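You operate a simulated robot arm through the tools that you are given. There is no shell and no other tool.

You run a simulated robot arm. Do the job below in one go: nothing can be reset, and whatever is moved stays where it is left.

JOB
Swap the silver nozzle's black cover for the grade the card names.
Fine: the grade is on the white card on the workbench; the black one goes in the SCRAP tray; the red and white knobs free the cover and end turned shut over the new one.
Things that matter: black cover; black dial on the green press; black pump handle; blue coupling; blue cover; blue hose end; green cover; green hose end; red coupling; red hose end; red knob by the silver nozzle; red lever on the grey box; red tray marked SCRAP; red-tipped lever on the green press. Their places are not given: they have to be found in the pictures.

Only the result counts: the job must be done as asked and must still hold three seconds after the hand-in. Knocking over, shifting, dropping, spilling or breaking anything else fails it. A push-on lid holds only when it is set on centred and level and pressed home; a screw cap is set on level and turned clockwise until tight.

ROBOT AND FRAMES
A 7-joint arm with a two-finger parallel gripper, fixed in place. Base frame: the origin is on the floor under the middle of its stand, x ahead of it, y to its left, z up; the work surface is at about z = 880. Readings come in mm, degrees, newtons and seconds.
It reaches about 1247 mm from its shoulder. Its first joint turns from -132.0 to 132.0 degrees. Payload 3.91 kg.
Tool frame: the origin (TCP) lies between the finger pads and is the grasp point; the fingertips stand 30 mm ahead of it; z points along the fingers, y is the line along which they close. The gripper opens to 110 mm. The fingers are 20 mm wide and 10 mm thick; the gripper's body (48 by 112 mm) begins 55 mm behind the TCP.
Orientation is that of the tool frame in the base frame, as a unit quaternion [w, x, y, z]. With the fingers straight down and closing along the base's y, the tool's x points along the base's -x, its y along +y and its z along -z.

CONTROLS
- The arm moves only by the tool servo_tool. Its argument "targets" is a list of rows, each an object of numbers (a shift or turn left out is 0, a gripper value left out holds the last): "tx", "ty", "tz": the shift along the base's x, y, z in mm; "wx", "wy", "wz": the turn, a rotation vector about the base's x, y, z in degrees. In form: [{"tx": .., "ty": .., "tz": .., "wx": .., "wy": .., "wz": ..}, ...]. A call has 1 to 20 rows; each row shifts and turns the commanded pose from where the row before left it. "jaw" is the gripper command, from -1 (shut) to 1 (fully open), values between in proportion, set as the call begins (left out, the last holds). Rows are played at 5 a second. More than 50 mm and 8.6 degrees between two rows, or a gripper value outside its range, and nothing of the call is played. A pose out of reach is approached as far as the arm can. The call stops where the force on the tool passes 40 N (or 10 N more than at its start, if that is more) or the arm is blocked; 0.2 s more then pass. The fingers move at their own pace (about 108 mm/s each) and stop on an object; they squeeze with about 44 N. The grip force told is the motor's: it shows also when the fingers shut on nothing. Time passes only in rows, and 0.2 s behind the last, so rows that do not move let the fingers close. It gives the time, the measured TCP pose, the force on the tool (base axes), the opening and the grip force at its end, in the units of the frame above (readings bear some noise), with the torque about the TCP (base axes, N m) and any sound that the robot's microphone picked up.
- Cameras (640 x 400 px; columns grow to the right, rows downward): "scene" is fixed at [400, 652.8, 1687.5]; the picture's right is [-0.83, -0.56, 0.00], its down [-0.38, 0.56, -0.74] and it looks along [0.41, -0.61, -0.67] (base axes); focal length 214 px, centre (320, 200). "wrist" rides on the gripper at [72, 17, -103] in the tool frame; the picture's right is [-0.23, 0.97, 0.00], its down [-0.76, -0.18, -0.62] and it looks along [-0.61, -0.14, 0.78] (tool axes); focal length 222 px, centre (320, 200).
- capture(camera): a new picture of that camera. It takes no simulated time.
- pixel_to_xyz(camera, pixels): for up to 12 pixels [column, row] of the newest picture of that camera ("zoom" is the newest enlarged one), the place [x, y, z] in the base frame of the surface seen there, good to about 2 mm, but the place of the scene camera against the robot may be out by one fixed shift of up to 25 mm in any direction. It takes no simulated time.
- zoom(camera, box): a new picture of the part [left, top, right, bottom] of that camera's present view, enlarged. It takes no simulated time.
- hand_in(): hands the job in; it is judged then, once.

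Leave the gripper open and the arm clear of the work at the hand-in unless told otherwise.

The tools are called by a JSON object that holds its "name" and its "arguments". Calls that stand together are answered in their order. servo_tool: Moves the arm, as the interface text tells. Its arguments: {"type":"object","properties":{"targets":{"type":"array","items":{"type":"object","properties":{"tx":{"type":"number"},"ty":{"type":"number"},"tz":{"type":"number"},"wx":{"type":"number"},"wy":{"type":"number"},"wz":{"type":"number"}}}},"jaw":{"type":"number"}},"required":["targets"]} The other tools are called the same way: capture (camera) takes a picture; pixel_to_xyz (camera, pixels) gives the place of the surface under pixels of a picture; zoom (camera, box) takes an enlarged picture of a part of a camera's view; hand_in () hands the job in.

At the start:

```text
time: 0.0
position: [644.8, 331.6, 1297.4]
tcp_rot: [0.0, 0.0, 1.0, 0.0]
ft_force: [1.2, -0.1, -0.2]
moment: [-0.01, 0.0, -0.03]
width: 110.3
gripper_force: 0.0
```

scene: 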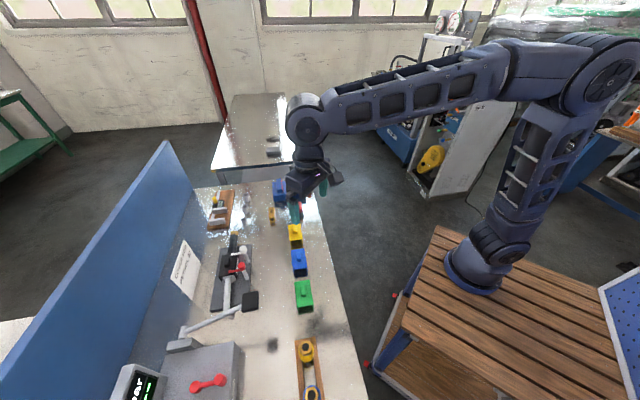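
wrist: 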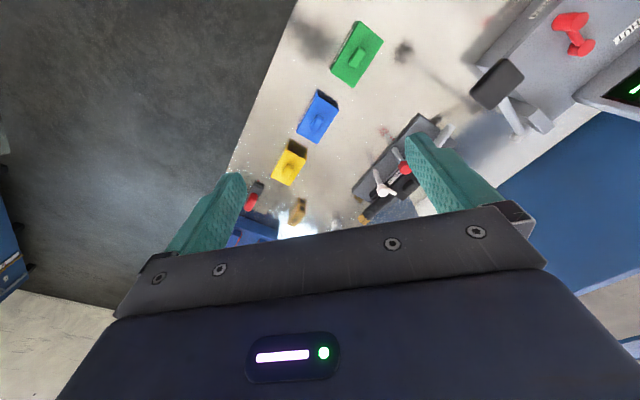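

I see a bench with green, blue and yellow blocks (covers), a fixture with red and white knobs near (235,265) and a white card near (183,270) in the scene picture. I'll zoom on these first to read them.

{"name": "zoom", "arguments": {"camera": "scene", "box": [150, 220, 230, 310]}}

{"name": "zoom", "arguments": {"camera": "scene", "box": [190, 170, 340, 320]}}

{"name": "zoom", "arguments": {"camera": "wrist", "box": [220, 0, 500, 260]}}

```text
4.44 times, centred on (190, 265) of scene
```

zoom: 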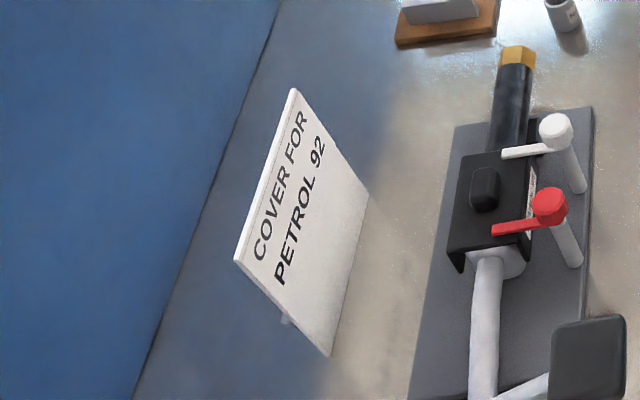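

```text
2.67 times, centred on (265, 245) of scene
```

zoom: 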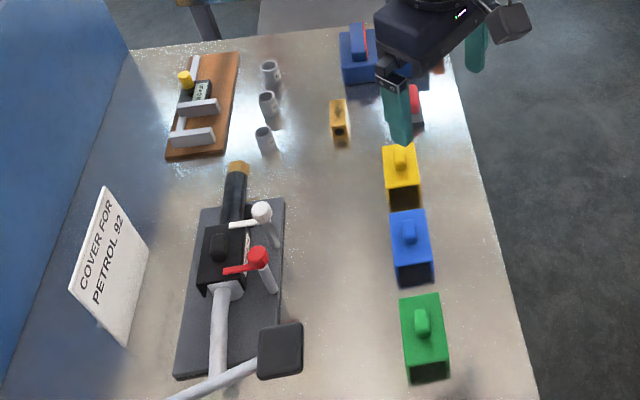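

```text
1.54 times, centred on (360, 130) of wrist
```

zoom: 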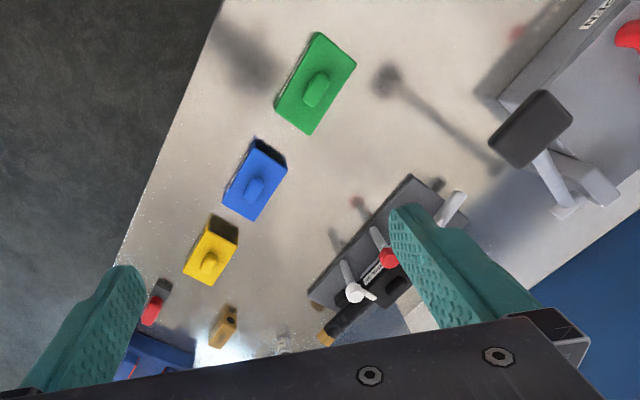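

The card reads "COVER FOR PETROL 92". I don't know yet which colour is 92, so I look closer at the covers and the surroundings for labels.

{"name": "zoom", "arguments": {"camera": "scene", "box": [275, 215, 325, 320]}}

{"name": "zoom", "arguments": {"camera": "scene", "box": [205, 225, 265, 315]}}

{"name": "zoom", "arguments": {"camera": "scene", "box": [260, 170, 340, 230]}}

{"name": "zoom", "arguments": {"camera": "scene", "box": [100, 300, 340, 400]}}

{"name": "zoom", "arguments": {"camera": "scene", "box": [380, 0, 640, 180]}}

{"name": "zoom", "arguments": {"camera": "scene", "box": [200, 90, 300, 240]}}

```text
3.81 times, centred on (300, 268) of scene
```

zoom: 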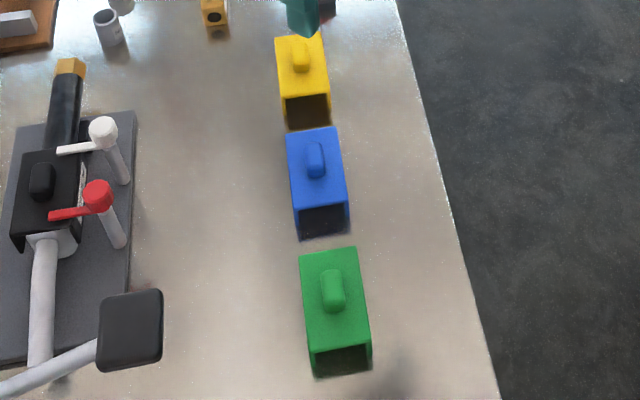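

```text
4.44 times, centred on (235, 270) of scene
```

zoom: 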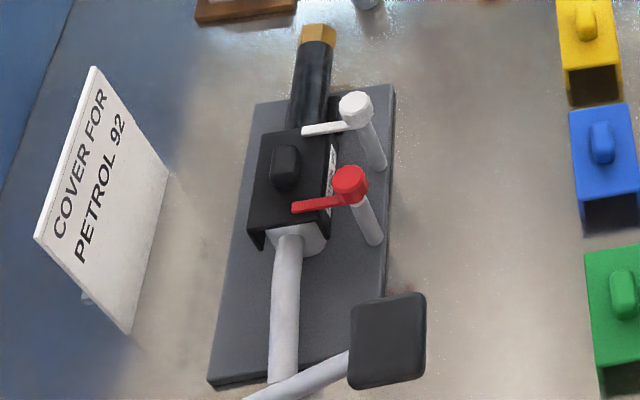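

```text
6.67 times, centred on (300, 200) of scene
```

zoom: 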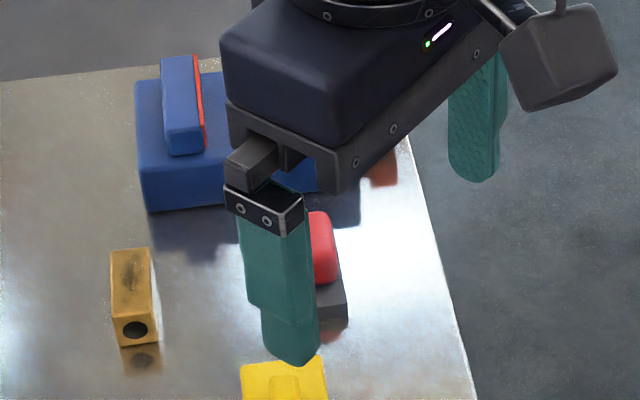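

```text
2.67 times, centred on (220, 350) of scene
```

zoom: 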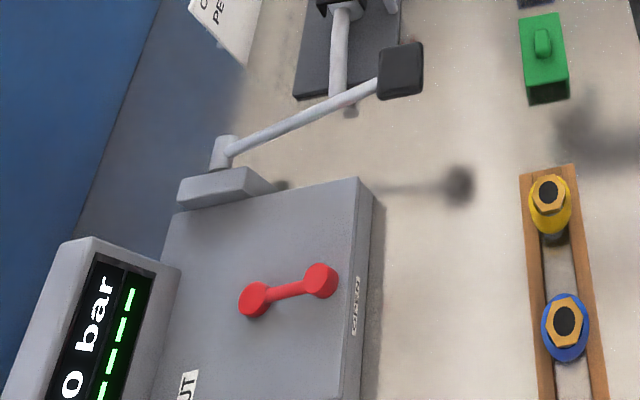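

```text
2.22 times, centred on (510, 90) of scene
```

zoom: 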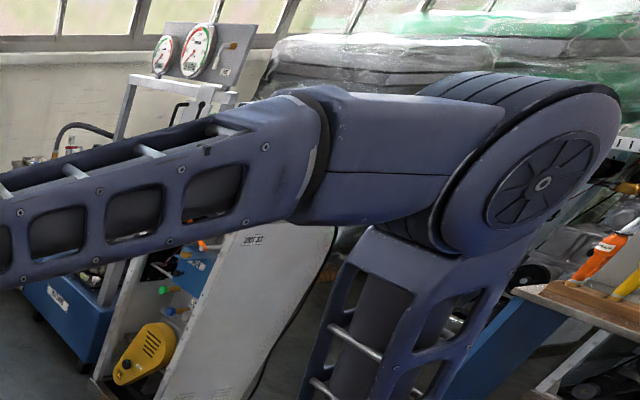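

```text
2.67 times, centred on (250, 165) of scene
```

zoom: 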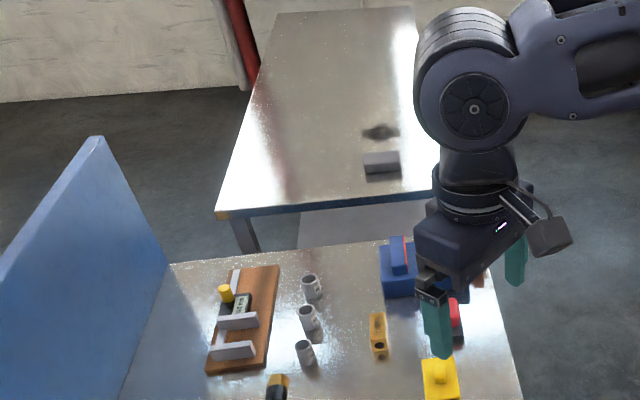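

The black cover carries a label on its side facing the robot; the other covers probably do too. I take positions now from both cameras (to find the shift of the scene camera): knobs on the covers, the fixture, and trays.

{"name": "pixel_to_xyz", "arguments": {"camera": "wrist", "pixels": [[356, 56], [320, 118], [288, 172], [384, 190], [404, 168], [335, 45], [303, 105], [280, 160], [500, 82], [573, 18], [250, 200], [300, 20]]}}

{"name": "pixel_to_xyz", "arguments": {"camera": "scene", "pixels": [[303, 291], [299, 257], [295, 231], [240, 264], [241, 249], [229, 262], [250, 302], [222, 286], [208, 383], [304, 348], [183, 270], [271, 214]]}}

```text
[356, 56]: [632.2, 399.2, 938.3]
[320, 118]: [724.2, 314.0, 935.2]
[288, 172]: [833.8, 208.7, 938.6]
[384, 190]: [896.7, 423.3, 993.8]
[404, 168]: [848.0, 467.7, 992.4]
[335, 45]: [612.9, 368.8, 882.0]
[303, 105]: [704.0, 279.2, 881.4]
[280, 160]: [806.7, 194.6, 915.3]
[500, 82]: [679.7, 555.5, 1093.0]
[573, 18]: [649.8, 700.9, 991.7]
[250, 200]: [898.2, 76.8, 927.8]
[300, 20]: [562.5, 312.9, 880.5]
```

```text
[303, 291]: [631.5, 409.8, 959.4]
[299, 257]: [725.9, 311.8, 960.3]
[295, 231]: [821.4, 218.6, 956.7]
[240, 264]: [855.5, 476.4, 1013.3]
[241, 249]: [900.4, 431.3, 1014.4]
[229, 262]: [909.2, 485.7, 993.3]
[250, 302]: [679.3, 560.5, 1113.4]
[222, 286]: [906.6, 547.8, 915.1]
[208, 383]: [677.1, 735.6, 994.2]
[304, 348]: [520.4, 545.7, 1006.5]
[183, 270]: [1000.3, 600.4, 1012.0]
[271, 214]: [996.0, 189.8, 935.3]
```

The two cameras agree if the scene camera reads about (+5,+8,+20) too much. Now I tilt and yaw the wrist camera to view the robot-facing sides of the three covers for labels: first tilt 35° up, turn 52°, staying high, then look.

{"name": "servo_tool", "arguments": {"targets": [{"wy": -7}, {"wy": -7}, {"wy": -7}, {"wy": -7}, {"wy": -7}, {"wz": 7.5, "ty": -22, "tx": -5}, {"wz": 7.5, "ty": -22, "tx": -5}, {"wz": 7.5, "ty": -22, "tx": -5}, {"wz": 7.5, "ty": -22, "tx": -5}, {"wz": 7.5, "ty": -22, "tx": -5}, {"wz": 7.5, "ty": -22, "tx": -5}, {"wz": 7, "ty": -23, "tx": -6}, {"tz": -40}, {"tz": -40}, {"tz": -40}, {"tz": -40}]}}

{"name": "capture", "arguments": {"camera": "wrist"}}

{"name": "capture", "arguments": {"camera": "scene"}}

```text
time: 3.4
position: [612.1, 178.4, 1134.3]
tcp_rot: [0.27, -0.418, 0.857, 0.131]
ft_force: [-0.3, 0.2, 0.3]
moment: [-0.02, 0.02, -0.05]
width: 110.0
gripper_force: 0.1
```

```text
taken
```

wrist: 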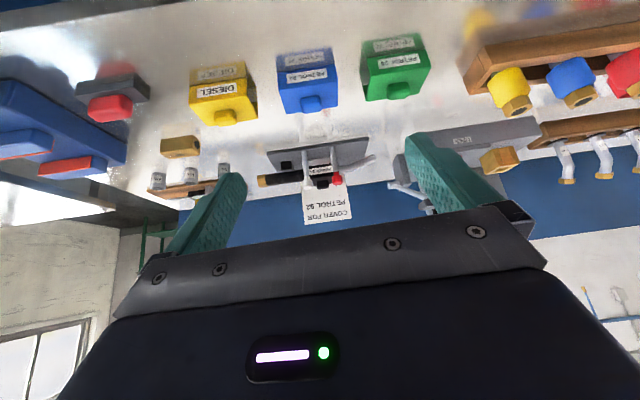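

```text
taken
```

scene: 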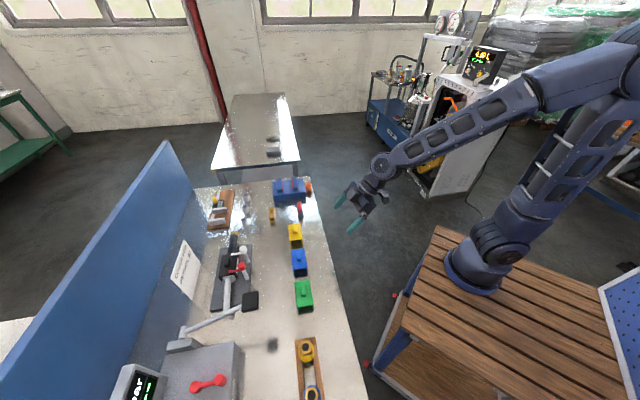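

The labels are on the sides facing the robot. The yellow reads DIESEL; I zoom in on blue (305,75) and green (395,65) labels.

{"name": "zoom", "arguments": {"camera": "wrist", "box": [270, 40, 350, 120]}}

{"name": "zoom", "arguments": {"camera": "wrist", "box": [355, 25, 435, 105]}}

{"name": "zoom", "arguments": {"camera": "wrist", "box": [240, 130, 400, 230]}}

{"name": "zoom", "arguments": {"camera": "wrist", "box": [0, 40, 240, 210]}}

{"name": "zoom", "arguments": {"camera": "scene", "box": [255, 165, 335, 225]}}

```text
5.00 times, centred on (310, 80) of wrist
```

zoom: 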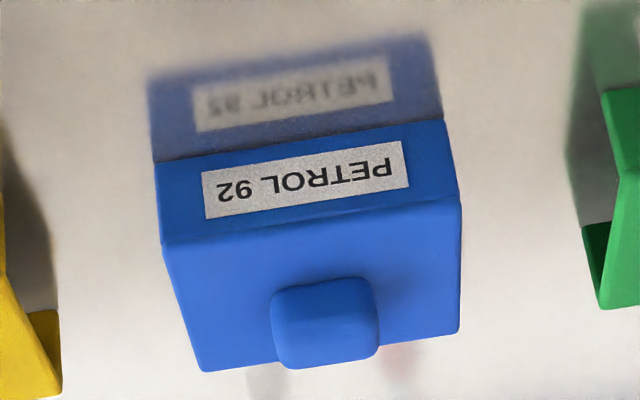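

```text
5.00 times, centred on (395, 65) of wrist
```

zoom: 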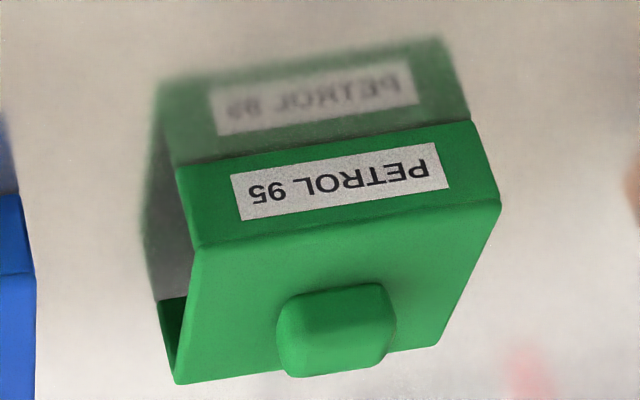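

```text
4.00 times, centred on (320, 180) of wrist
```

zoom: 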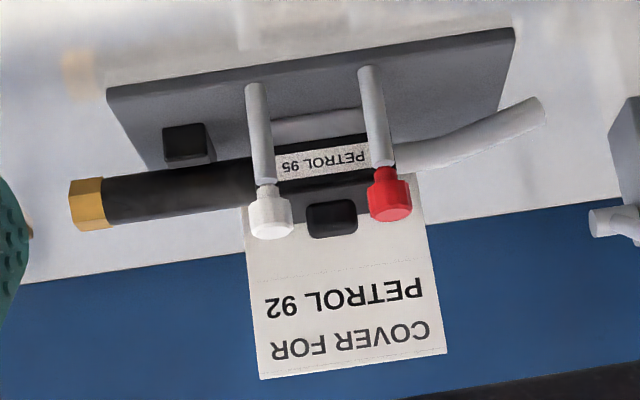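

```text
2.35 times, centred on (120, 125) of wrist
```

zoom: 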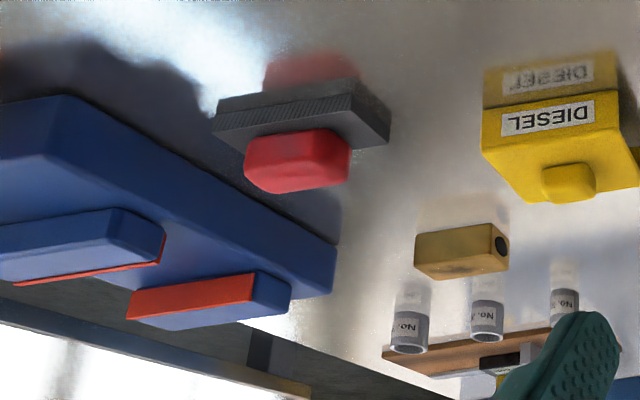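

```text
6.67 times, centred on (295, 195) of scene
```

zoom: 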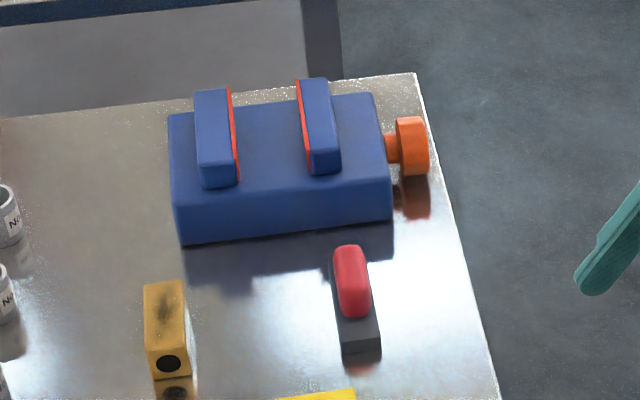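

Blue is PETROL 92 — that's the right cover. The red SCRAP tray isn't in view yet; I'll turn the wrist camera further to the left (+y) to search for it.

{"name": "servo_tool", "arguments": {"targets": [{"tz": 30, "tx": -20, "ty": 20}, {"wz": 8, "tz": 30, "tx": -20, "ty": 20}, {"wz": 8, "tz": 30, "tx": -20, "ty": 20}, {"wz": 8, "tx": -20, "ty": 20}, {"wz": 8, "tx": -20, "ty": 20}, {"wz": 8, "tx": -20, "ty": 20}, {"ty": 20}, {"ty": 20}]}}

{"name": "capture", "arguments": {"camera": "wrist"}}

```text
time: 5.2
position: [490.9, 336.8, 1228.8]
tcp_rot: [-0.209, 0.687, -0.662, -0.216]
ft_force: [-0.2, 0.4, -0.1]
moment: [0.03, 0.01, 0.02]
width: 110.1
gripper_force: 0.0
```

```text
taken
```

wrist: 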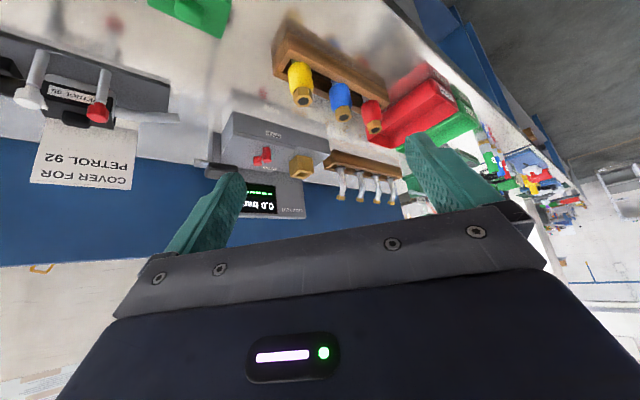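

A red tray appears at about (415,105), with a green thing behind it. I zoom in there and read positions.

{"name": "zoom", "arguments": {"camera": "wrist", "box": [340, 50, 500, 150]}}

{"name": "pixel_to_xyz", "arguments": {"camera": "wrist", "pixels": [[415, 105], [380, 120], [450, 100], [430, 70], [400, 140], [465, 95], [470, 120], [372, 130], [300, 85], [340, 95], [372, 115], [105, 110]]}}

{"name": "capture", "arguments": {"camera": "scene"}}

```text
4.00 times, centred on (420, 100) of wrist
```

zoom: 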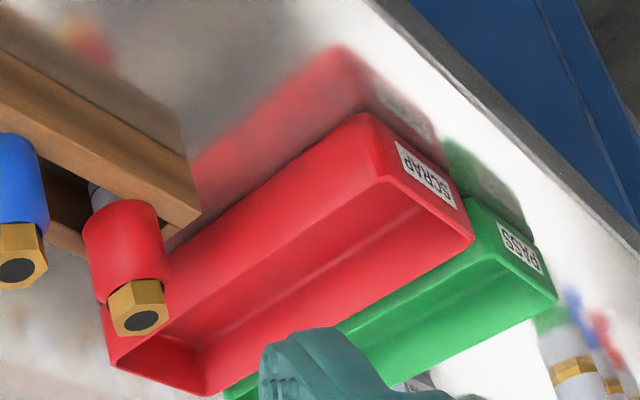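

```text
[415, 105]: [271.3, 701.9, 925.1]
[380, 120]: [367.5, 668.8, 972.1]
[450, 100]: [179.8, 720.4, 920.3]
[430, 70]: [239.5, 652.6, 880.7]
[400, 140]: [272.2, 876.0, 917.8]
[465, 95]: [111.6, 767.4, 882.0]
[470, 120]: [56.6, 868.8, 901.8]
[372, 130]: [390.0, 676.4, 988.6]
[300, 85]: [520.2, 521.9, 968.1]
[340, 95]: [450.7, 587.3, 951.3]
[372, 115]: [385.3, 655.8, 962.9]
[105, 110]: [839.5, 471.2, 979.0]
```

```text
taken
```

scene: 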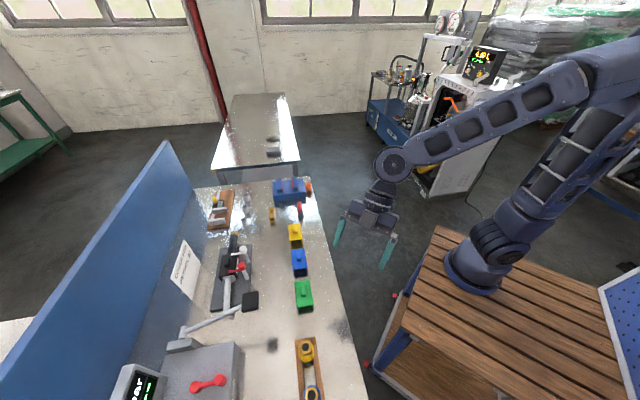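

The SCRAP tray is at about (270,730). Now I bring the gripper to tool-down, turned about 47° along the bench, above the nozzle fixture for a close look.

{"name": "servo_tool", "arguments": {"targets": [{"wz": -7.5, "tx": 30}, {"wz": -7.5, "tx": 30}, {"wz": -7.5, "tx": 30}, {"wz": -7.5, "tx": 30}, {"wz": -7.5, "tx": 30}, {"wz": -7.5, "tx": 30}, {"wx": -5.12, "wy": 4.77, "tx": 25, "ty": 10}, {"wx": -5.12, "wy": 4.77, "tx": 25, "ty": 10}, {"wx": -5.12, "wy": 4.77, "tx": 25, "ty": 10}, {"wx": -5.12, "wy": 4.77, "tx": 20, "ty": 10}, {"wx": -5.12, "wy": 4.77, "tx": 14, "ty": 4}, {"tz": -35}, {"tz": -35}]}}

{"name": "capture", "arguments": {"camera": "wrist"}}

```text
time: 8.0
position: [779.7, 380.5, 1156.7]
tcp_rot: [0.001, -0.399, 0.917, 0.0]
ft_force: [-1.3, 0.2, 0.4]
moment: [0.01, -0.02, -0.01]
width: 110.1
gripper_force: 0.0
```

```text
taken
```

wrist: 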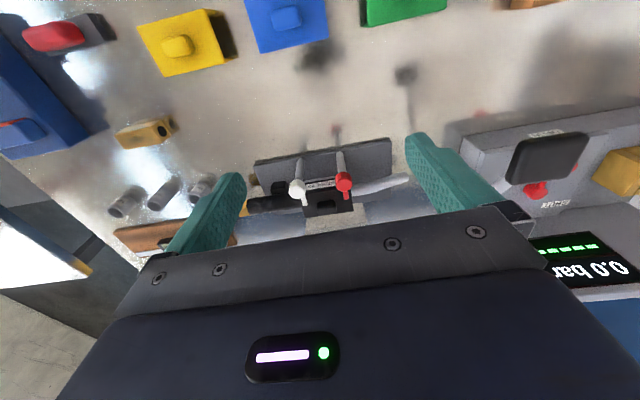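

The fixture is at (320,185), near the palm. I move further over it by ~80 mm to see it better.

{"name": "servo_tool", "arguments": {"targets": [{"tx": 20, "ty": 19}, {"tx": 20, "ty": 19}, {"tx": 20, "ty": 19}]}}

{"name": "capture", "arguments": {"camera": "wrist"}}

{"name": "zoom", "arguments": {"camera": "wrist", "box": [230, 90, 430, 215]}}

```text
time: 8.8
position: [838.1, 437.0, 1156.4]
tcp_rot: [0.0, -0.399, 0.917, 0.0]
ft_force: [0.0, 0.6, 0.8]
moment: [0.01, -0.06, -0.02]
width: 110.0
gripper_force: 0.0
```

```text
taken
```

wrist: 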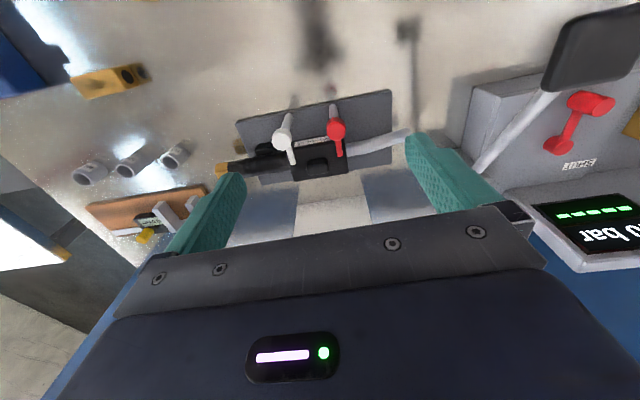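

```text
3.20 times, centred on (330, 152) of wrist
```

zoom: 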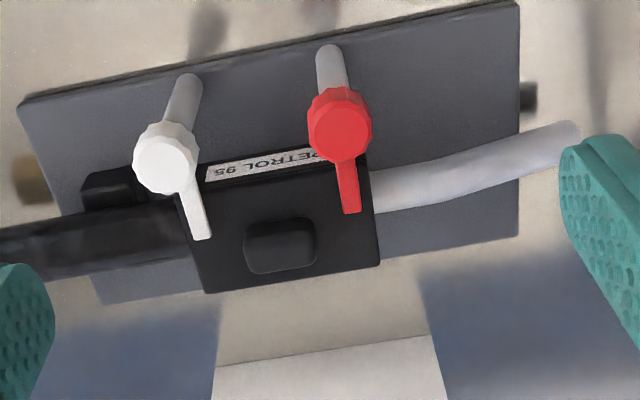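

I read positions of knob tops, arm tips, cover handle and cover corners from this zoom.

{"name": "pixel_to_xyz", "arguments": {"camera": "zoom", "pixels": [[165, 155], [200, 225], [340, 128], [351, 200], [280, 238], [250, 232], [310, 228], [212, 282], [372, 258], [230, 200], [188, 210], [330, 70]]}}

{"name": "pixel_to_xyz", "arguments": {"camera": "zoom", "pixels": [[340, 250], [225, 280], [280, 210], [280, 272], [60, 140], [400, 100], [500, 50], [120, 250], [440, 190], [540, 140], [100, 185], [60, 275]]}}

```text
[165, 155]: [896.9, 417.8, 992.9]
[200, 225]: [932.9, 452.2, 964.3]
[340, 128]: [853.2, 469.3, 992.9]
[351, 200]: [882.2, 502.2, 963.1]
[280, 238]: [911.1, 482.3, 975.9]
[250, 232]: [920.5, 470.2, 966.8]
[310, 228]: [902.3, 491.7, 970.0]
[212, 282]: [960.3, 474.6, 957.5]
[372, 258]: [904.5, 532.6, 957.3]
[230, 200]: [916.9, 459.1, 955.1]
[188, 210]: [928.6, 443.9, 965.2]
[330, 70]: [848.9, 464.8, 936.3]
```

```text
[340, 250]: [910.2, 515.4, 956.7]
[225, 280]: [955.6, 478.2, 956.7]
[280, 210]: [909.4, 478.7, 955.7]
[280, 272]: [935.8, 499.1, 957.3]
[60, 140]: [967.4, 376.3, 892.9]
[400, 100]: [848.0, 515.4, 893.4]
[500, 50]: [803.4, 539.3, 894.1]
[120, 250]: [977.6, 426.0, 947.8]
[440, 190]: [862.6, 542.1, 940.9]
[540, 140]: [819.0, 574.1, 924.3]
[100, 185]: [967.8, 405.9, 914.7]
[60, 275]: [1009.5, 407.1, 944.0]
```

The knobs' caps are at about (897,418) and (853,469), top z≈993; arms extend over the black cover. I zoom tighter for precise centres.

{"name": "zoom", "arguments": {"camera": "wrist", "box": [262, 105, 362, 185]}}

```text
5.00 times, centred on (312, 145) of wrist
```

zoom: 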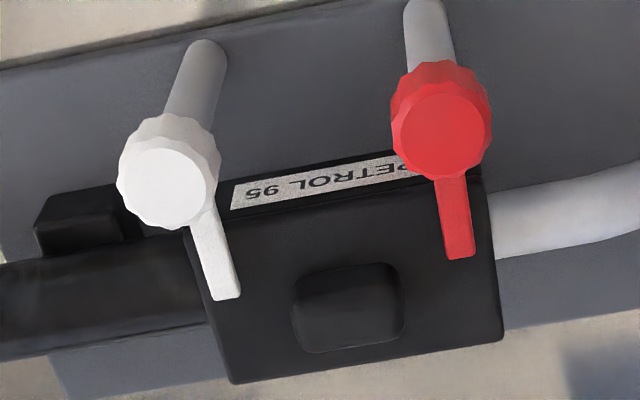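

{"name": "pixel_to_xyz", "arguments": {"camera": "zoom", "pixels": [[163, 184], [442, 130], [122, 184], [203, 186], [163, 145], [163, 223], [397, 130], [487, 130], [442, 85], [442, 175], [224, 290], [458, 250]]}}

{"name": "pixel_to_xyz", "arguments": {"camera": "zoom", "pixels": [[235, 378], [498, 335], [475, 185], [350, 290], [350, 310], [310, 300], [390, 290], [350, 275], [350, 335], [300, 300], [400, 290], [350, 365]]}}

```text
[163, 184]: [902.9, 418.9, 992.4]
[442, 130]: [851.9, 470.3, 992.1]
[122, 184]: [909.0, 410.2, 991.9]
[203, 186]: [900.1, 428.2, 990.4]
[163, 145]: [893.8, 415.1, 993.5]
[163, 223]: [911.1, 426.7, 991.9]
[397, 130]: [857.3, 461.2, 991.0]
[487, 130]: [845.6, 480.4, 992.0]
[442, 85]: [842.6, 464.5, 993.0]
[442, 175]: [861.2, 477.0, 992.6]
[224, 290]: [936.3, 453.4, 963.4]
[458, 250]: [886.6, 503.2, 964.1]
```

```text
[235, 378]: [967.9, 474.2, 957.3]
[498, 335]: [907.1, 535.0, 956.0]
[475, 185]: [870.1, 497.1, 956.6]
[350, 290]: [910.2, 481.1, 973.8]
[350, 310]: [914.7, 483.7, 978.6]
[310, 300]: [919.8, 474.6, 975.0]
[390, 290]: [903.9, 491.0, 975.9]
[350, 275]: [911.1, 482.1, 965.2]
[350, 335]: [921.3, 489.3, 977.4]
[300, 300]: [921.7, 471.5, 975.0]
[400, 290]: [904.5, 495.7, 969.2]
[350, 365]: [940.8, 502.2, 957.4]
```

Fixture axes sit exactly at 45°. White knob centre ≈(903,419), red ≈(852,470), tops at z≈992; arms rest over the cover at z≈964. I go over the white knob with the gripper opened to ~50 mm, turned to 45°, and check.

{"name": "servo_tool", "arguments": {"jaw": -0.1, "targets": [{"wz": -2, "tx": 22, "ty": -6}, {"tx": 22, "ty": -6}, {"tx": 21, "ty": -6}, {"tz": -40}, {"tz": -40}, {}]}}

{"name": "capture", "arguments": {"camera": "wrist"}}

{"name": "zoom", "arguments": {"camera": "scene", "box": [190, 200, 290, 310]}}

```text
time: 10.2
position: [902.7, 418.8, 1077.9]
tcp_rot: [0.0, -0.383, 0.924, -0.001]
ft_force: [0.2, 0.9, 0.1]
moment: [0.0, 0.03, 0.02]
width: 49.3
gripper_force: 0.1
```

```text
taken
```

wrist: 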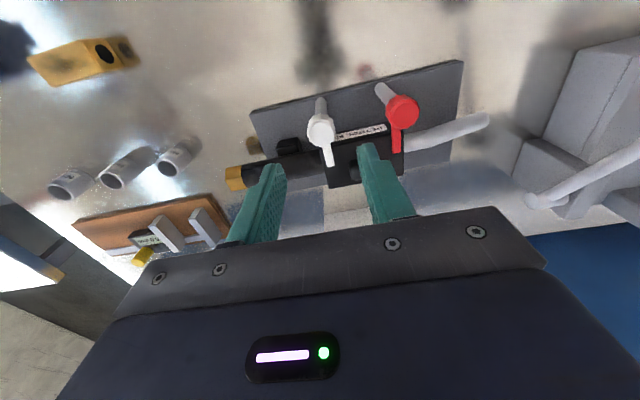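

```text
3.64 times, centred on (240, 255) of scene
```

zoom: 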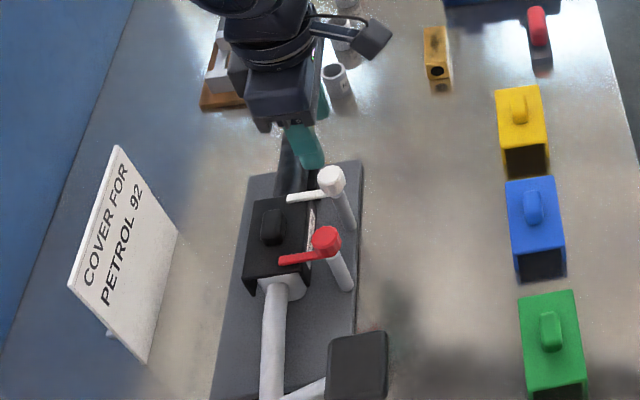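

I check the white knob's centre again from this nearer view before descending.

{"name": "zoom", "arguments": {"camera": "wrist", "box": [270, 80, 430, 190]}}

{"name": "pixel_to_xyz", "arguments": {"camera": "wrist", "pixels": [[320, 130], [310, 131], [330, 130], [320, 120], [320, 140], [403, 112], [393, 112], [413, 112], [403, 102], [403, 122]]}}

```text
3.64 times, centred on (350, 135) of wrist
```

zoom: 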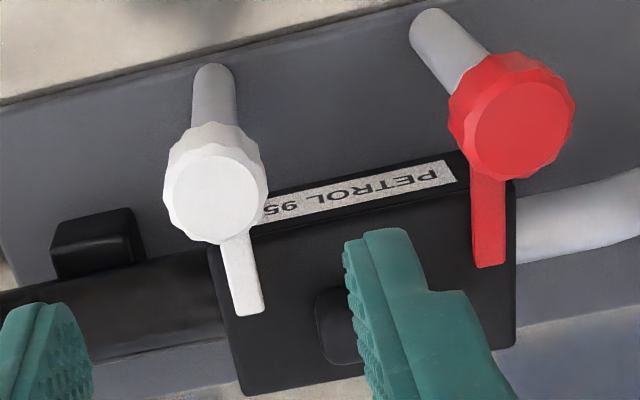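

```text
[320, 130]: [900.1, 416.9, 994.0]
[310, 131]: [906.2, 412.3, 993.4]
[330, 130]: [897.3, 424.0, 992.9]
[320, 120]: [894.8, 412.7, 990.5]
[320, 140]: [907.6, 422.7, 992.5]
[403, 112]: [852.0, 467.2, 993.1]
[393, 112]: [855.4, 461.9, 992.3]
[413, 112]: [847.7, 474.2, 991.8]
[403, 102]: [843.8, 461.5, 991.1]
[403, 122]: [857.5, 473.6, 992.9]
```

Centre confirmed at about (903,419.5). I descend to TCP z≈1001 (fingertips ~971, above the arm) and close on the white cap.

{"name": "servo_tool", "arguments": {"targets": [{"tz": -25, "ty": 0.5}, {"tz": -25}, {"tz": -15}, {"tz": -12}, {}]}}

{"name": "servo_tool", "arguments": {"jaw": -1, "targets": [{}, {}, {}]}}

{"name": "capture", "arguments": {"camera": "wrist"}}

```text
time: 11.4
position: [902.3, 420.5, 1000.4]
tcp_rot: [0.0, -0.383, 0.924, 0.0]
ft_force: [0.4, 0.6, 0.0]
moment: [-0.04, 0.0, -0.01]
width: 49.6
gripper_force: 0.0
```

```text
time: 12.2
position: [902.2, 420.0, 999.1]
tcp_rot: [0.0, -0.383, 0.924, -0.001]
ft_force: [2.4, -0.3, 0.6]
moment: [0.45, 0.24, 0.01]
width: 24.7
gripper_force: 44.9
```

```text
taken
```

wrist: 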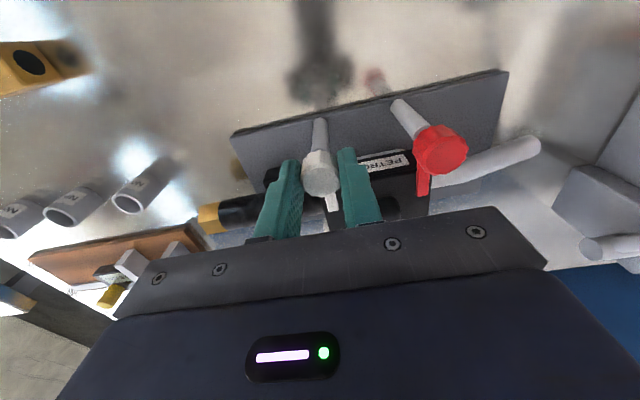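

The white cap is gripped (24.7 mm). I try turning it clockwise (arm toward the spout end) with small steps and watch the torque.

{"name": "servo_tool", "arguments": {"targets": [{"wz": -5}, {"wz": -5}, {"wz": -5}]}}

{"name": "zoom", "arguments": {"camera": "scene", "box": [205, 225, 265, 295]}}

```text
time: 13.0
position: [902.8, 420.3, 999.8]
tcp_rot: [0.0, -0.259, 0.966, 0.0]
ft_force: [-8.0, -4.3, -4.2]
moment: [0.59, -0.21, 0.02]
width: 24.6
gripper_force: 45.4
```

```text
5.71 times, centred on (235, 260) of scene
```

zoom: 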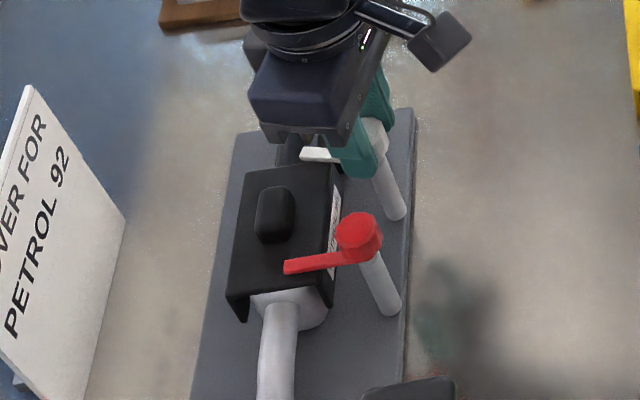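

The white knob turns freely this way (arm swinging clear, torque ~0). I continue with it to 90°.

{"name": "servo_tool", "arguments": {"targets": [{"wz": -6, "tx": -0.5, "ty": -0.3}, {"wz": -6, "tx": -0.5, "ty": -0.3}, {"wz": -6}, {"wz": -6}, {"wz": -6}, {"wz": -6}]}}

```text
time: 14.4
position: [901.3, 421.5, 1000.4]
tcp_rot: [0.0, 0.052, 0.999, 0.0]
ft_force: [17.6, 29.2, -6.0]
moment: [0.21, -0.59, 0.06]
width: 24.7
gripper_force: 44.8
```

The side force climbed to ~34 N, so the grip is a bit off the knob's axis. I shift with the force to relax it.

{"name": "servo_tool", "arguments": {"targets": [{"tx": 0.8, "ty": 1.2}, {}]}}

```text
time: 15.0
position: [902.0, 422.1, 999.7]
tcp_rot: [-0.001, 0.052, 0.999, -0.001]
ft_force: [-4.0, 13.1, 0.4]
moment: [0.81, 0.59, 0.01]
width: 24.9
gripper_force: 44.4
```

{"name": "servo_tool", "arguments": {"targets": [{"tx": -0.2, "ty": 0.8}, {"wz": -6}, {"wz": -6}, {}]}}

```text
time: 16.0
position: [901.7, 421.4, 1000.4]
tcp_rot: [-0.001, 0.157, 0.988, -0.002]
ft_force: [-13.9, 0.2, -2.0]
moment: [0.58, 0.45, 0.0]
width: 24.5
gripper_force: 44.8
```

{"name": "servo_tool", "arguments": {"targets": [{"tx": -0.6}, {"wz": -6}, {"wz": -6}, {}]}}

```text
time: 17.0
position: [902.8, 423.6, 999.7]
tcp_rot: [0.0, 0.258, 0.966, 0.0]
ft_force: [-8.1, 2.0, -3.3]
moment: [0.28, -0.4, -0.05]
width: 24.7
gripper_force: 45.2
```

{"name": "servo_tool", "arguments": {"targets": [{"tx": -0.4}, {"wz": -5}, {"wz": -5}, {"wz": -5}, {}]}}

{"name": "zoom", "arguments": {"camera": "scene", "box": [205, 225, 265, 295]}}

{"name": "capture", "arguments": {"camera": "wrist"}}

```text
time: 18.2
position: [901.8, 424.3, 998.8]
tcp_rot: [0.0, 0.382, 0.924, 0.0]
ft_force: [10.0, 20.6, -2.5]
moment: [-0.14, -0.67, 0.32]
width: 24.4
gripper_force: 45.1
```

```text
5.71 times, centred on (235, 260) of scene
```

zoom: 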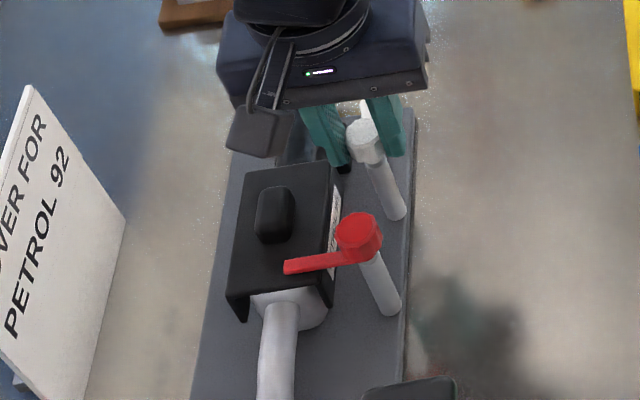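

```text
taken
```

wrist: 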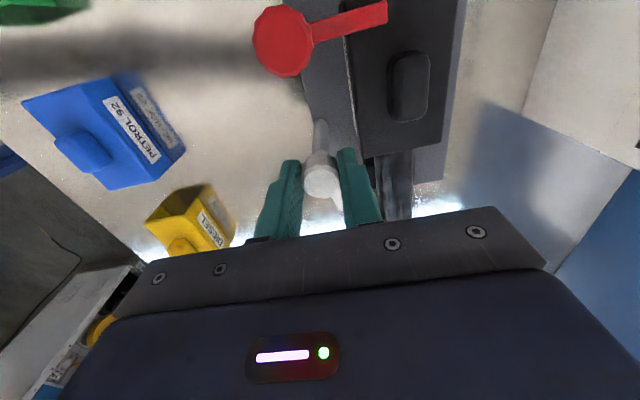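

The white arm now points along the bench away from the cover, and a torque of 0.32 suggests the stop at ~90°. I relax, open, and lift.

{"name": "servo_tool", "arguments": {"targets": [{"tx": 0.5, "ty": 0.8}, {}]}}

{"name": "servo_tool", "arguments": {"jaw": -0.1, "targets": [{}, {}, {"tz": 20}, {"tz": 30}, {"tz": 30}]}}

{"name": "capture", "arguments": {"camera": "wrist"}}

```text
time: 18.8
position: [901.4, 423.2, 999.7]
tcp_rot: [0.0, 0.383, 0.924, -0.001]
ft_force: [-3.3, 16.1, -0.8]
moment: [0.07, -0.21, 0.19]
width: 24.0
gripper_force: 45.4
```

```text
time: 20.0
position: [902.2, 423.6, 1078.9]
tcp_rot: [0.001, 0.383, 0.924, -0.002]
ft_force: [0.4, 0.1, -1.3]
moment: [-0.03, 0.06, -0.02]
width: 49.5
gripper_force: 0.0
```

```text
taken
```

wrist: 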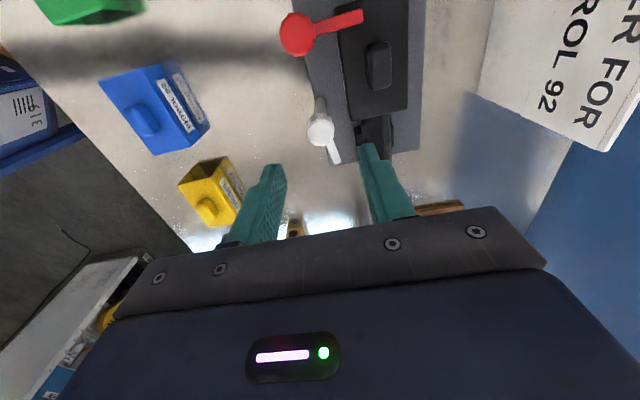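

The white arm now lies along the bench. I measure it and the red knob from here.

{"name": "zoom", "arguments": {"camera": "wrist", "box": [270, 0, 430, 170]}}

{"name": "pixel_to_xyz", "arguments": {"camera": "wrist", "pixels": [[321, 132], [311, 132], [331, 132], [335, 158], [299, 34], [288, 34], [312, 34], [299, 22], [299, 46], [355, 17]]}}

```text
2.35 times, centred on (350, 85) of wrist
```

zoom: 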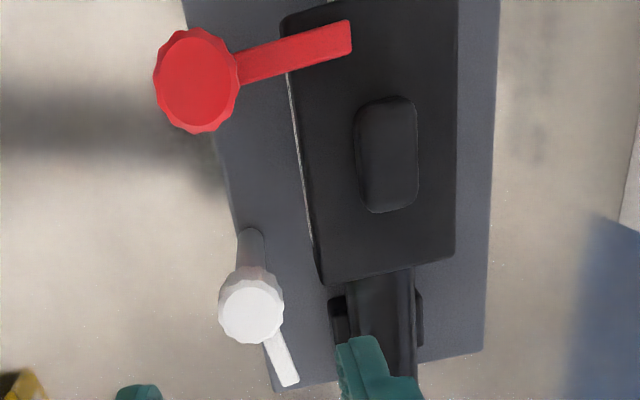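

```text
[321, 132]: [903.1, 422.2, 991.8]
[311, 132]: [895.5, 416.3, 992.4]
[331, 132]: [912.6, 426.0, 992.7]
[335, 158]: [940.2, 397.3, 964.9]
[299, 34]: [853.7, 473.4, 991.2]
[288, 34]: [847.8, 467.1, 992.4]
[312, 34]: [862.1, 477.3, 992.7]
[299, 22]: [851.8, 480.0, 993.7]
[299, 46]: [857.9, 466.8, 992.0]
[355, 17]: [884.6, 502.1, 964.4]
```

The white arm is ~80° open and clear of the cover (cover's near edge v≈966, arm ≤950). Next the red knob, centre ≈(853.2,472): move over it and descend to z≈1001.

{"name": "servo_tool", "arguments": {"targets": [{"tx": -25, "ty": 24}, {"tx": -24, "ty": 24.4}, {"tz": -30}, {"tz": -25}, {"tz": -15}, {"tz": -8}, {}]}}

{"name": "servo_tool", "arguments": {"jaw": -1, "targets": [{}, {}, {}]}}

{"name": "capture", "arguments": {"camera": "wrist"}}

```text
time: 21.6
position: [853.8, 472.5, 1000.2]
tcp_rot: [0.0, 0.384, 0.923, 0.0]
ft_force: [-0.3, -0.5, 0.6]
moment: [0.0, -0.01, 0.02]
width: 49.5
gripper_force: 0.0
```

```text
time: 22.4
position: [853.5, 471.7, 1000.8]
tcp_rot: [0.0, 0.383, 0.924, 0.0]
ft_force: [0.4, 1.7, -1.7]
moment: [0.08, 0.01, 0.07]
width: 24.2
gripper_force: 45.0
```

```text
taken
```

wrist: 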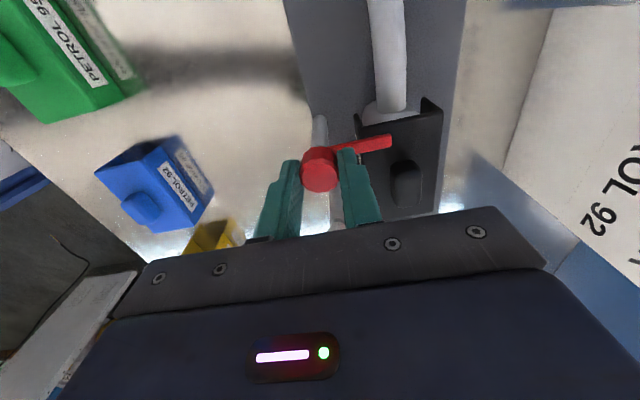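

Gripped cleanly with little side force. I turn the red knob counter-clockwise (arm away from the cover) in steps.

{"name": "servo_tool", "arguments": {"targets": [{"wz": 5}, {"wz": 5}, {"wz": 5}, {"wz": 5}]}}

```text
time: 23.4
position: [854.0, 472.2, 1001.7]
tcp_rot: [0.0, 0.216, 0.976, 0.0]
ft_force: [16.9, 13.5, -15.0]
moment: [0.02, -0.74, -0.05]
width: 24.2
gripper_force: 44.2
```

{"name": "servo_tool", "arguments": {"targets": [{"tx": 0.8, "ty": 0.6, "tz": -0.6}, {}]}}

{"name": "zoom", "arguments": {"camera": "scene", "box": [205, 225, 265, 295]}}

```text
time: 24.0
position: [854.7, 473.4, 1001.5]
tcp_rot: [0.0, 0.217, 0.976, -0.001]
ft_force: [5.2, 3.7, -11.0]
moment: [-0.04, -0.16, 0.0]
width: 24.5
gripper_force: 45.3
```

```text
5.71 times, centred on (235, 260) of scene
```

zoom: 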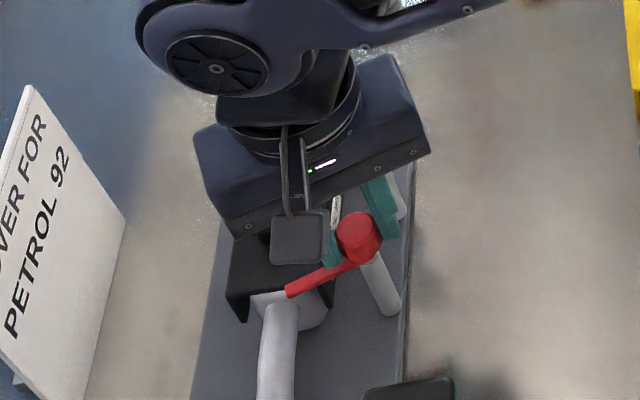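

The red arm is swinging the right way. I continue.

{"name": "servo_tool", "arguments": {"targets": [{"wz": 5, "tx": 0.3, "ty": 0.2, "tz": -0.4}, {"wz": 5}, {"wz": 5}, {"wz": 5}]}}

```text
time: 25.0
position: [854.2, 471.5, 1001.7]
tcp_rot: [0.0, 0.043, 0.999, 0.0]
ft_force: [-8.3, 1.6, -4.0]
moment: [-0.02, -0.14, -0.01]
width: 24.2
gripper_force: 45.0
```

{"name": "servo_tool", "arguments": {"targets": [{"wz": 5, "tx": -0.4}, {"wz": 5}, {"wz": 5}, {"wz": 5}]}}

```text
time: 26.0
position: [853.2, 473.2, 1001.9]
tcp_rot: [0.0, -0.131, 0.991, 0.0]
ft_force: [-4.4, 5.1, -7.8]
moment: [0.35, -0.99, 0.0]
width: 24.2
gripper_force: 44.8
```

{"name": "servo_tool", "arguments": {"targets": [{"wz": 5, "tx": -0.2, "ty": 0.2, "tz": -0.4}, {"wz": 5}, {"wz": 5}, {"wz": 5}, {}]}}

```text
time: 27.2
position: [853.1, 473.4, 1001.6]
tcp_rot: [0.001, -0.301, 0.954, -0.001]
ft_force: [-2.2, 10.9, -6.1]
moment: [0.19, -0.03, -0.66]
width: 24.4
gripper_force: 44.7
```

Torque about z is now -0.66 at ~80°: that looks like the stop. I check the view.

{"name": "capture", "arguments": {"camera": "wrist"}}

{"name": "zoom", "arguments": {"camera": "scene", "box": [205, 225, 265, 295]}}

```text
taken
```

wrist: 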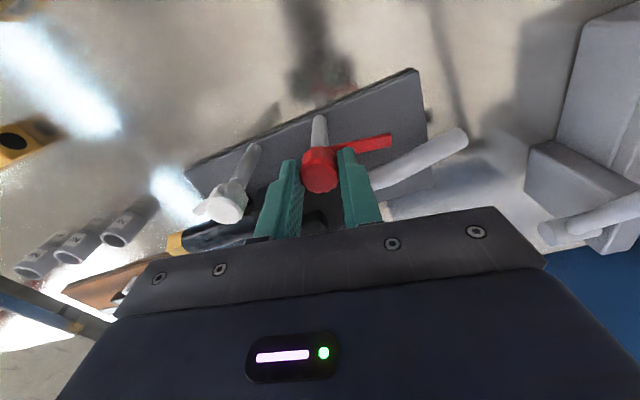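

```text
5.71 times, centred on (235, 260) of scene
```

zoom: 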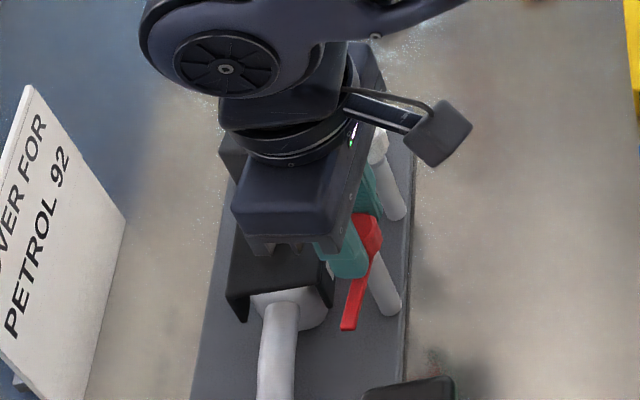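

Both arms are off the cover. I release the red knob and lift.

{"name": "servo_tool", "arguments": {"targets": [{"wz": -2, "ty": 0.4}, {}]}}

{"name": "servo_tool", "arguments": {"jaw": -0.1, "targets": [{}, {}, {"tz": 20}, {"tz": 30}, {"tz": 40}, {"tz": 40}]}}

{"name": "capture", "arguments": {"camera": "wrist"}}

```text
time: 27.8
position: [854.3, 472.4, 1002.2]
tcp_rot: [0.0, -0.283, 0.959, 0.0]
ft_force: [-3.9, 12.3, -5.0]
moment: [0.15, 0.33, 0.01]
width: 24.2
gripper_force: 45.2
```

```text
time: 29.2
position: [854.1, 472.6, 1129.7]
tcp_rot: [0.0, -0.284, 0.959, 0.0]
ft_force: [0.0, -0.6, -1.2]
moment: [-0.02, 0.05, 0.03]
width: 49.3
gripper_force: 0.1
```

```text
taken
```

wrist: 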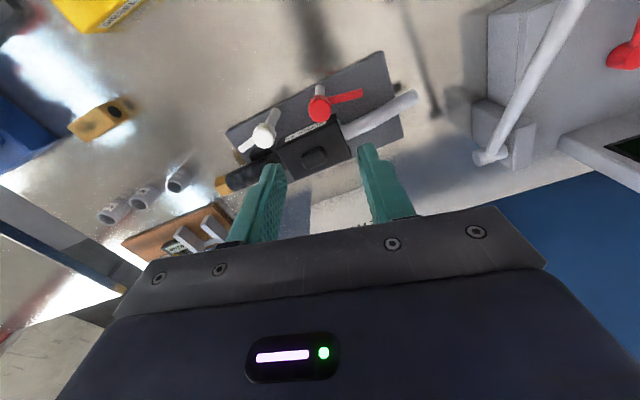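

Both arms are clear. I move over the black cover's handle (≈(918,486.5)) with the gripper turned so the fingers close across the handle (yaw −45°), staying high for an exact look.

{"name": "servo_tool", "arguments": {"targets": [{"wz": -7.8, "tx": 6.4, "ty": 1.4}, {"wz": -7.8, "tx": 6.4, "ty": 1.4}, {"wz": -7.8, "tx": 6.4, "ty": 1.4}, {"wz": -7.8, "tx": 6.4, "ty": 1.4}, {"wz": -7.8, "tx": 6.4, "ty": 1.4}, {"wz": -7.8, "tx": 6.4, "ty": 1.4}, {"wz": -7.8, "tx": 6.4, "ty": 1.4}, {"wz": -7.8, "tx": 6.4, "ty": 1.4}, {"wz": -7.8, "tx": 6.4, "ty": 1.4}, {"wz": -7.8, "tx": 6.4, "ty": 1.4}, {"tz": -39.7}, {}]}}

{"name": "capture", "arguments": {"camera": "wrist"}}

{"name": "zoom", "arguments": {"camera": "wrist", "box": [240, 40, 400, 200]}}

```text
time: 31.8
position: [917.7, 487.3, 1089.8]
tcp_rot: [0.0, 0.383, 0.924, 0.0]
ft_force: [-0.2, -0.2, 0.8]
moment: [0.0, -0.03, -0.01]
width: 49.4
gripper_force: 0.1
```

```text
taken
```

wrist: 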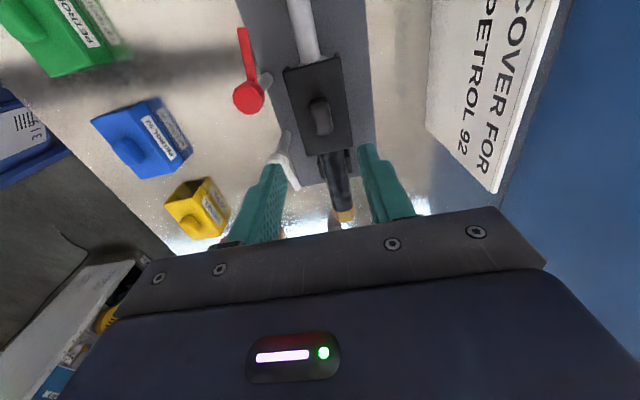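

```text
2.50 times, centred on (320, 120) of wrist
```

zoom: 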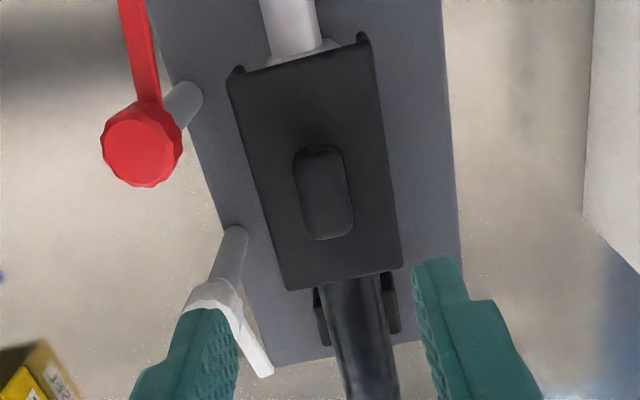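

{"name": "pixel_to_xyz", "arguments": {"camera": "zoom", "pixels": [[326, 200], [305, 195], [345, 190], [320, 160], [332, 232], [300, 200], [350, 205], [318, 150], [335, 238], [315, 230], [348, 225], [310, 160]]}}

{"name": "pixel_to_xyz", "arguments": {"camera": "zoom", "pixels": [[235, 80], [364, 45], [396, 264], [290, 284], [287, 270], [240, 110], [375, 120], [340, 275], [300, 62], [260, 180], [390, 200], [245, 355]]}}

```text
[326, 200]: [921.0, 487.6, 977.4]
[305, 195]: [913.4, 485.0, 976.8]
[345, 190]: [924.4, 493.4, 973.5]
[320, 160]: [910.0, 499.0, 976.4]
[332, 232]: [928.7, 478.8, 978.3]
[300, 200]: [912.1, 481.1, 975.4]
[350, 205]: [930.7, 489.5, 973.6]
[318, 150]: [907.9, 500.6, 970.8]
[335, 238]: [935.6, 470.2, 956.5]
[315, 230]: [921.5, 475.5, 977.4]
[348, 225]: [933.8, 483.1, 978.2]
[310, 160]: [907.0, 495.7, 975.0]
```

```text
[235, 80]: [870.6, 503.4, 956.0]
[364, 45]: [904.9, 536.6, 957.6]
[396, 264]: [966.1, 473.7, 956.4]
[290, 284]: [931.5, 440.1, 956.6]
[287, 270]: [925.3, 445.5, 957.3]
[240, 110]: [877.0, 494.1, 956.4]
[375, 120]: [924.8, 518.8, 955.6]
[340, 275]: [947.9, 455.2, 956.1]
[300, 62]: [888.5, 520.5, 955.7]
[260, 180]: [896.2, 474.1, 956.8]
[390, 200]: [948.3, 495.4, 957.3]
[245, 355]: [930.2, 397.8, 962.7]
```

Handle centre ≈(918.5,488.5), cover top z≈956.5, handle top ≈977. I align and descend to TCP z≈990 (tips ~960), then close across the handle.

{"name": "servo_tool", "arguments": {"targets": [{"tx": 0.9, "ty": 1.7}, {"tz": -40}, {"tz": -30}, {"tz": -20}, {"tz": -9}, {}]}}

{"name": "servo_tool", "arguments": {"jaw": -1, "targets": [{}, {}, {}]}}

{"name": "servo_tool", "arguments": {"targets": [{}]}}

{"name": "capture", "arguments": {"camera": "wrist"}}

```text
time: 33.2
position: [918.6, 488.8, 991.2]
tcp_rot: [0.0, 0.383, 0.924, 0.0]
ft_force: [0.1, 1.0, 0.3]
moment: [0.02, -0.01, -0.01]
width: 49.4
gripper_force: 0.0
```

```text
time: 34.0
position: [918.4, 488.0, 990.8]
tcp_rot: [0.0, 0.383, 0.924, 0.0]
ft_force: [0.5, 0.2, 1.1]
moment: [0.03, 0.02, 0.02]
width: 18.8
gripper_force: 44.1
```

```text
time: 34.4
position: [918.8, 488.0, 990.7]
tcp_rot: [0.0, 0.383, 0.924, 0.0]
ft_force: [-0.7, 0.6, 0.9]
moment: [0.01, 0.01, 0.01]
width: 18.7
gripper_force: 44.3
```

```text
taken
```

wrist: 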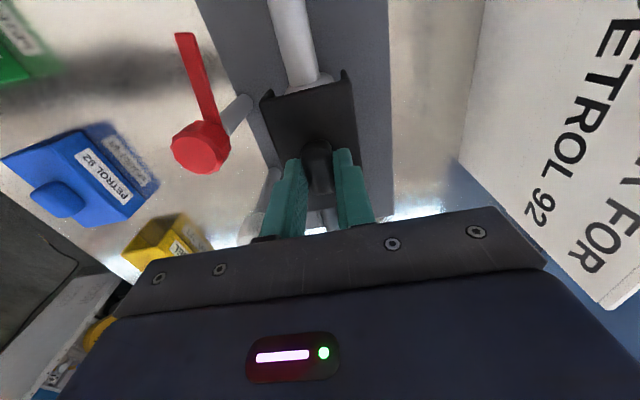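

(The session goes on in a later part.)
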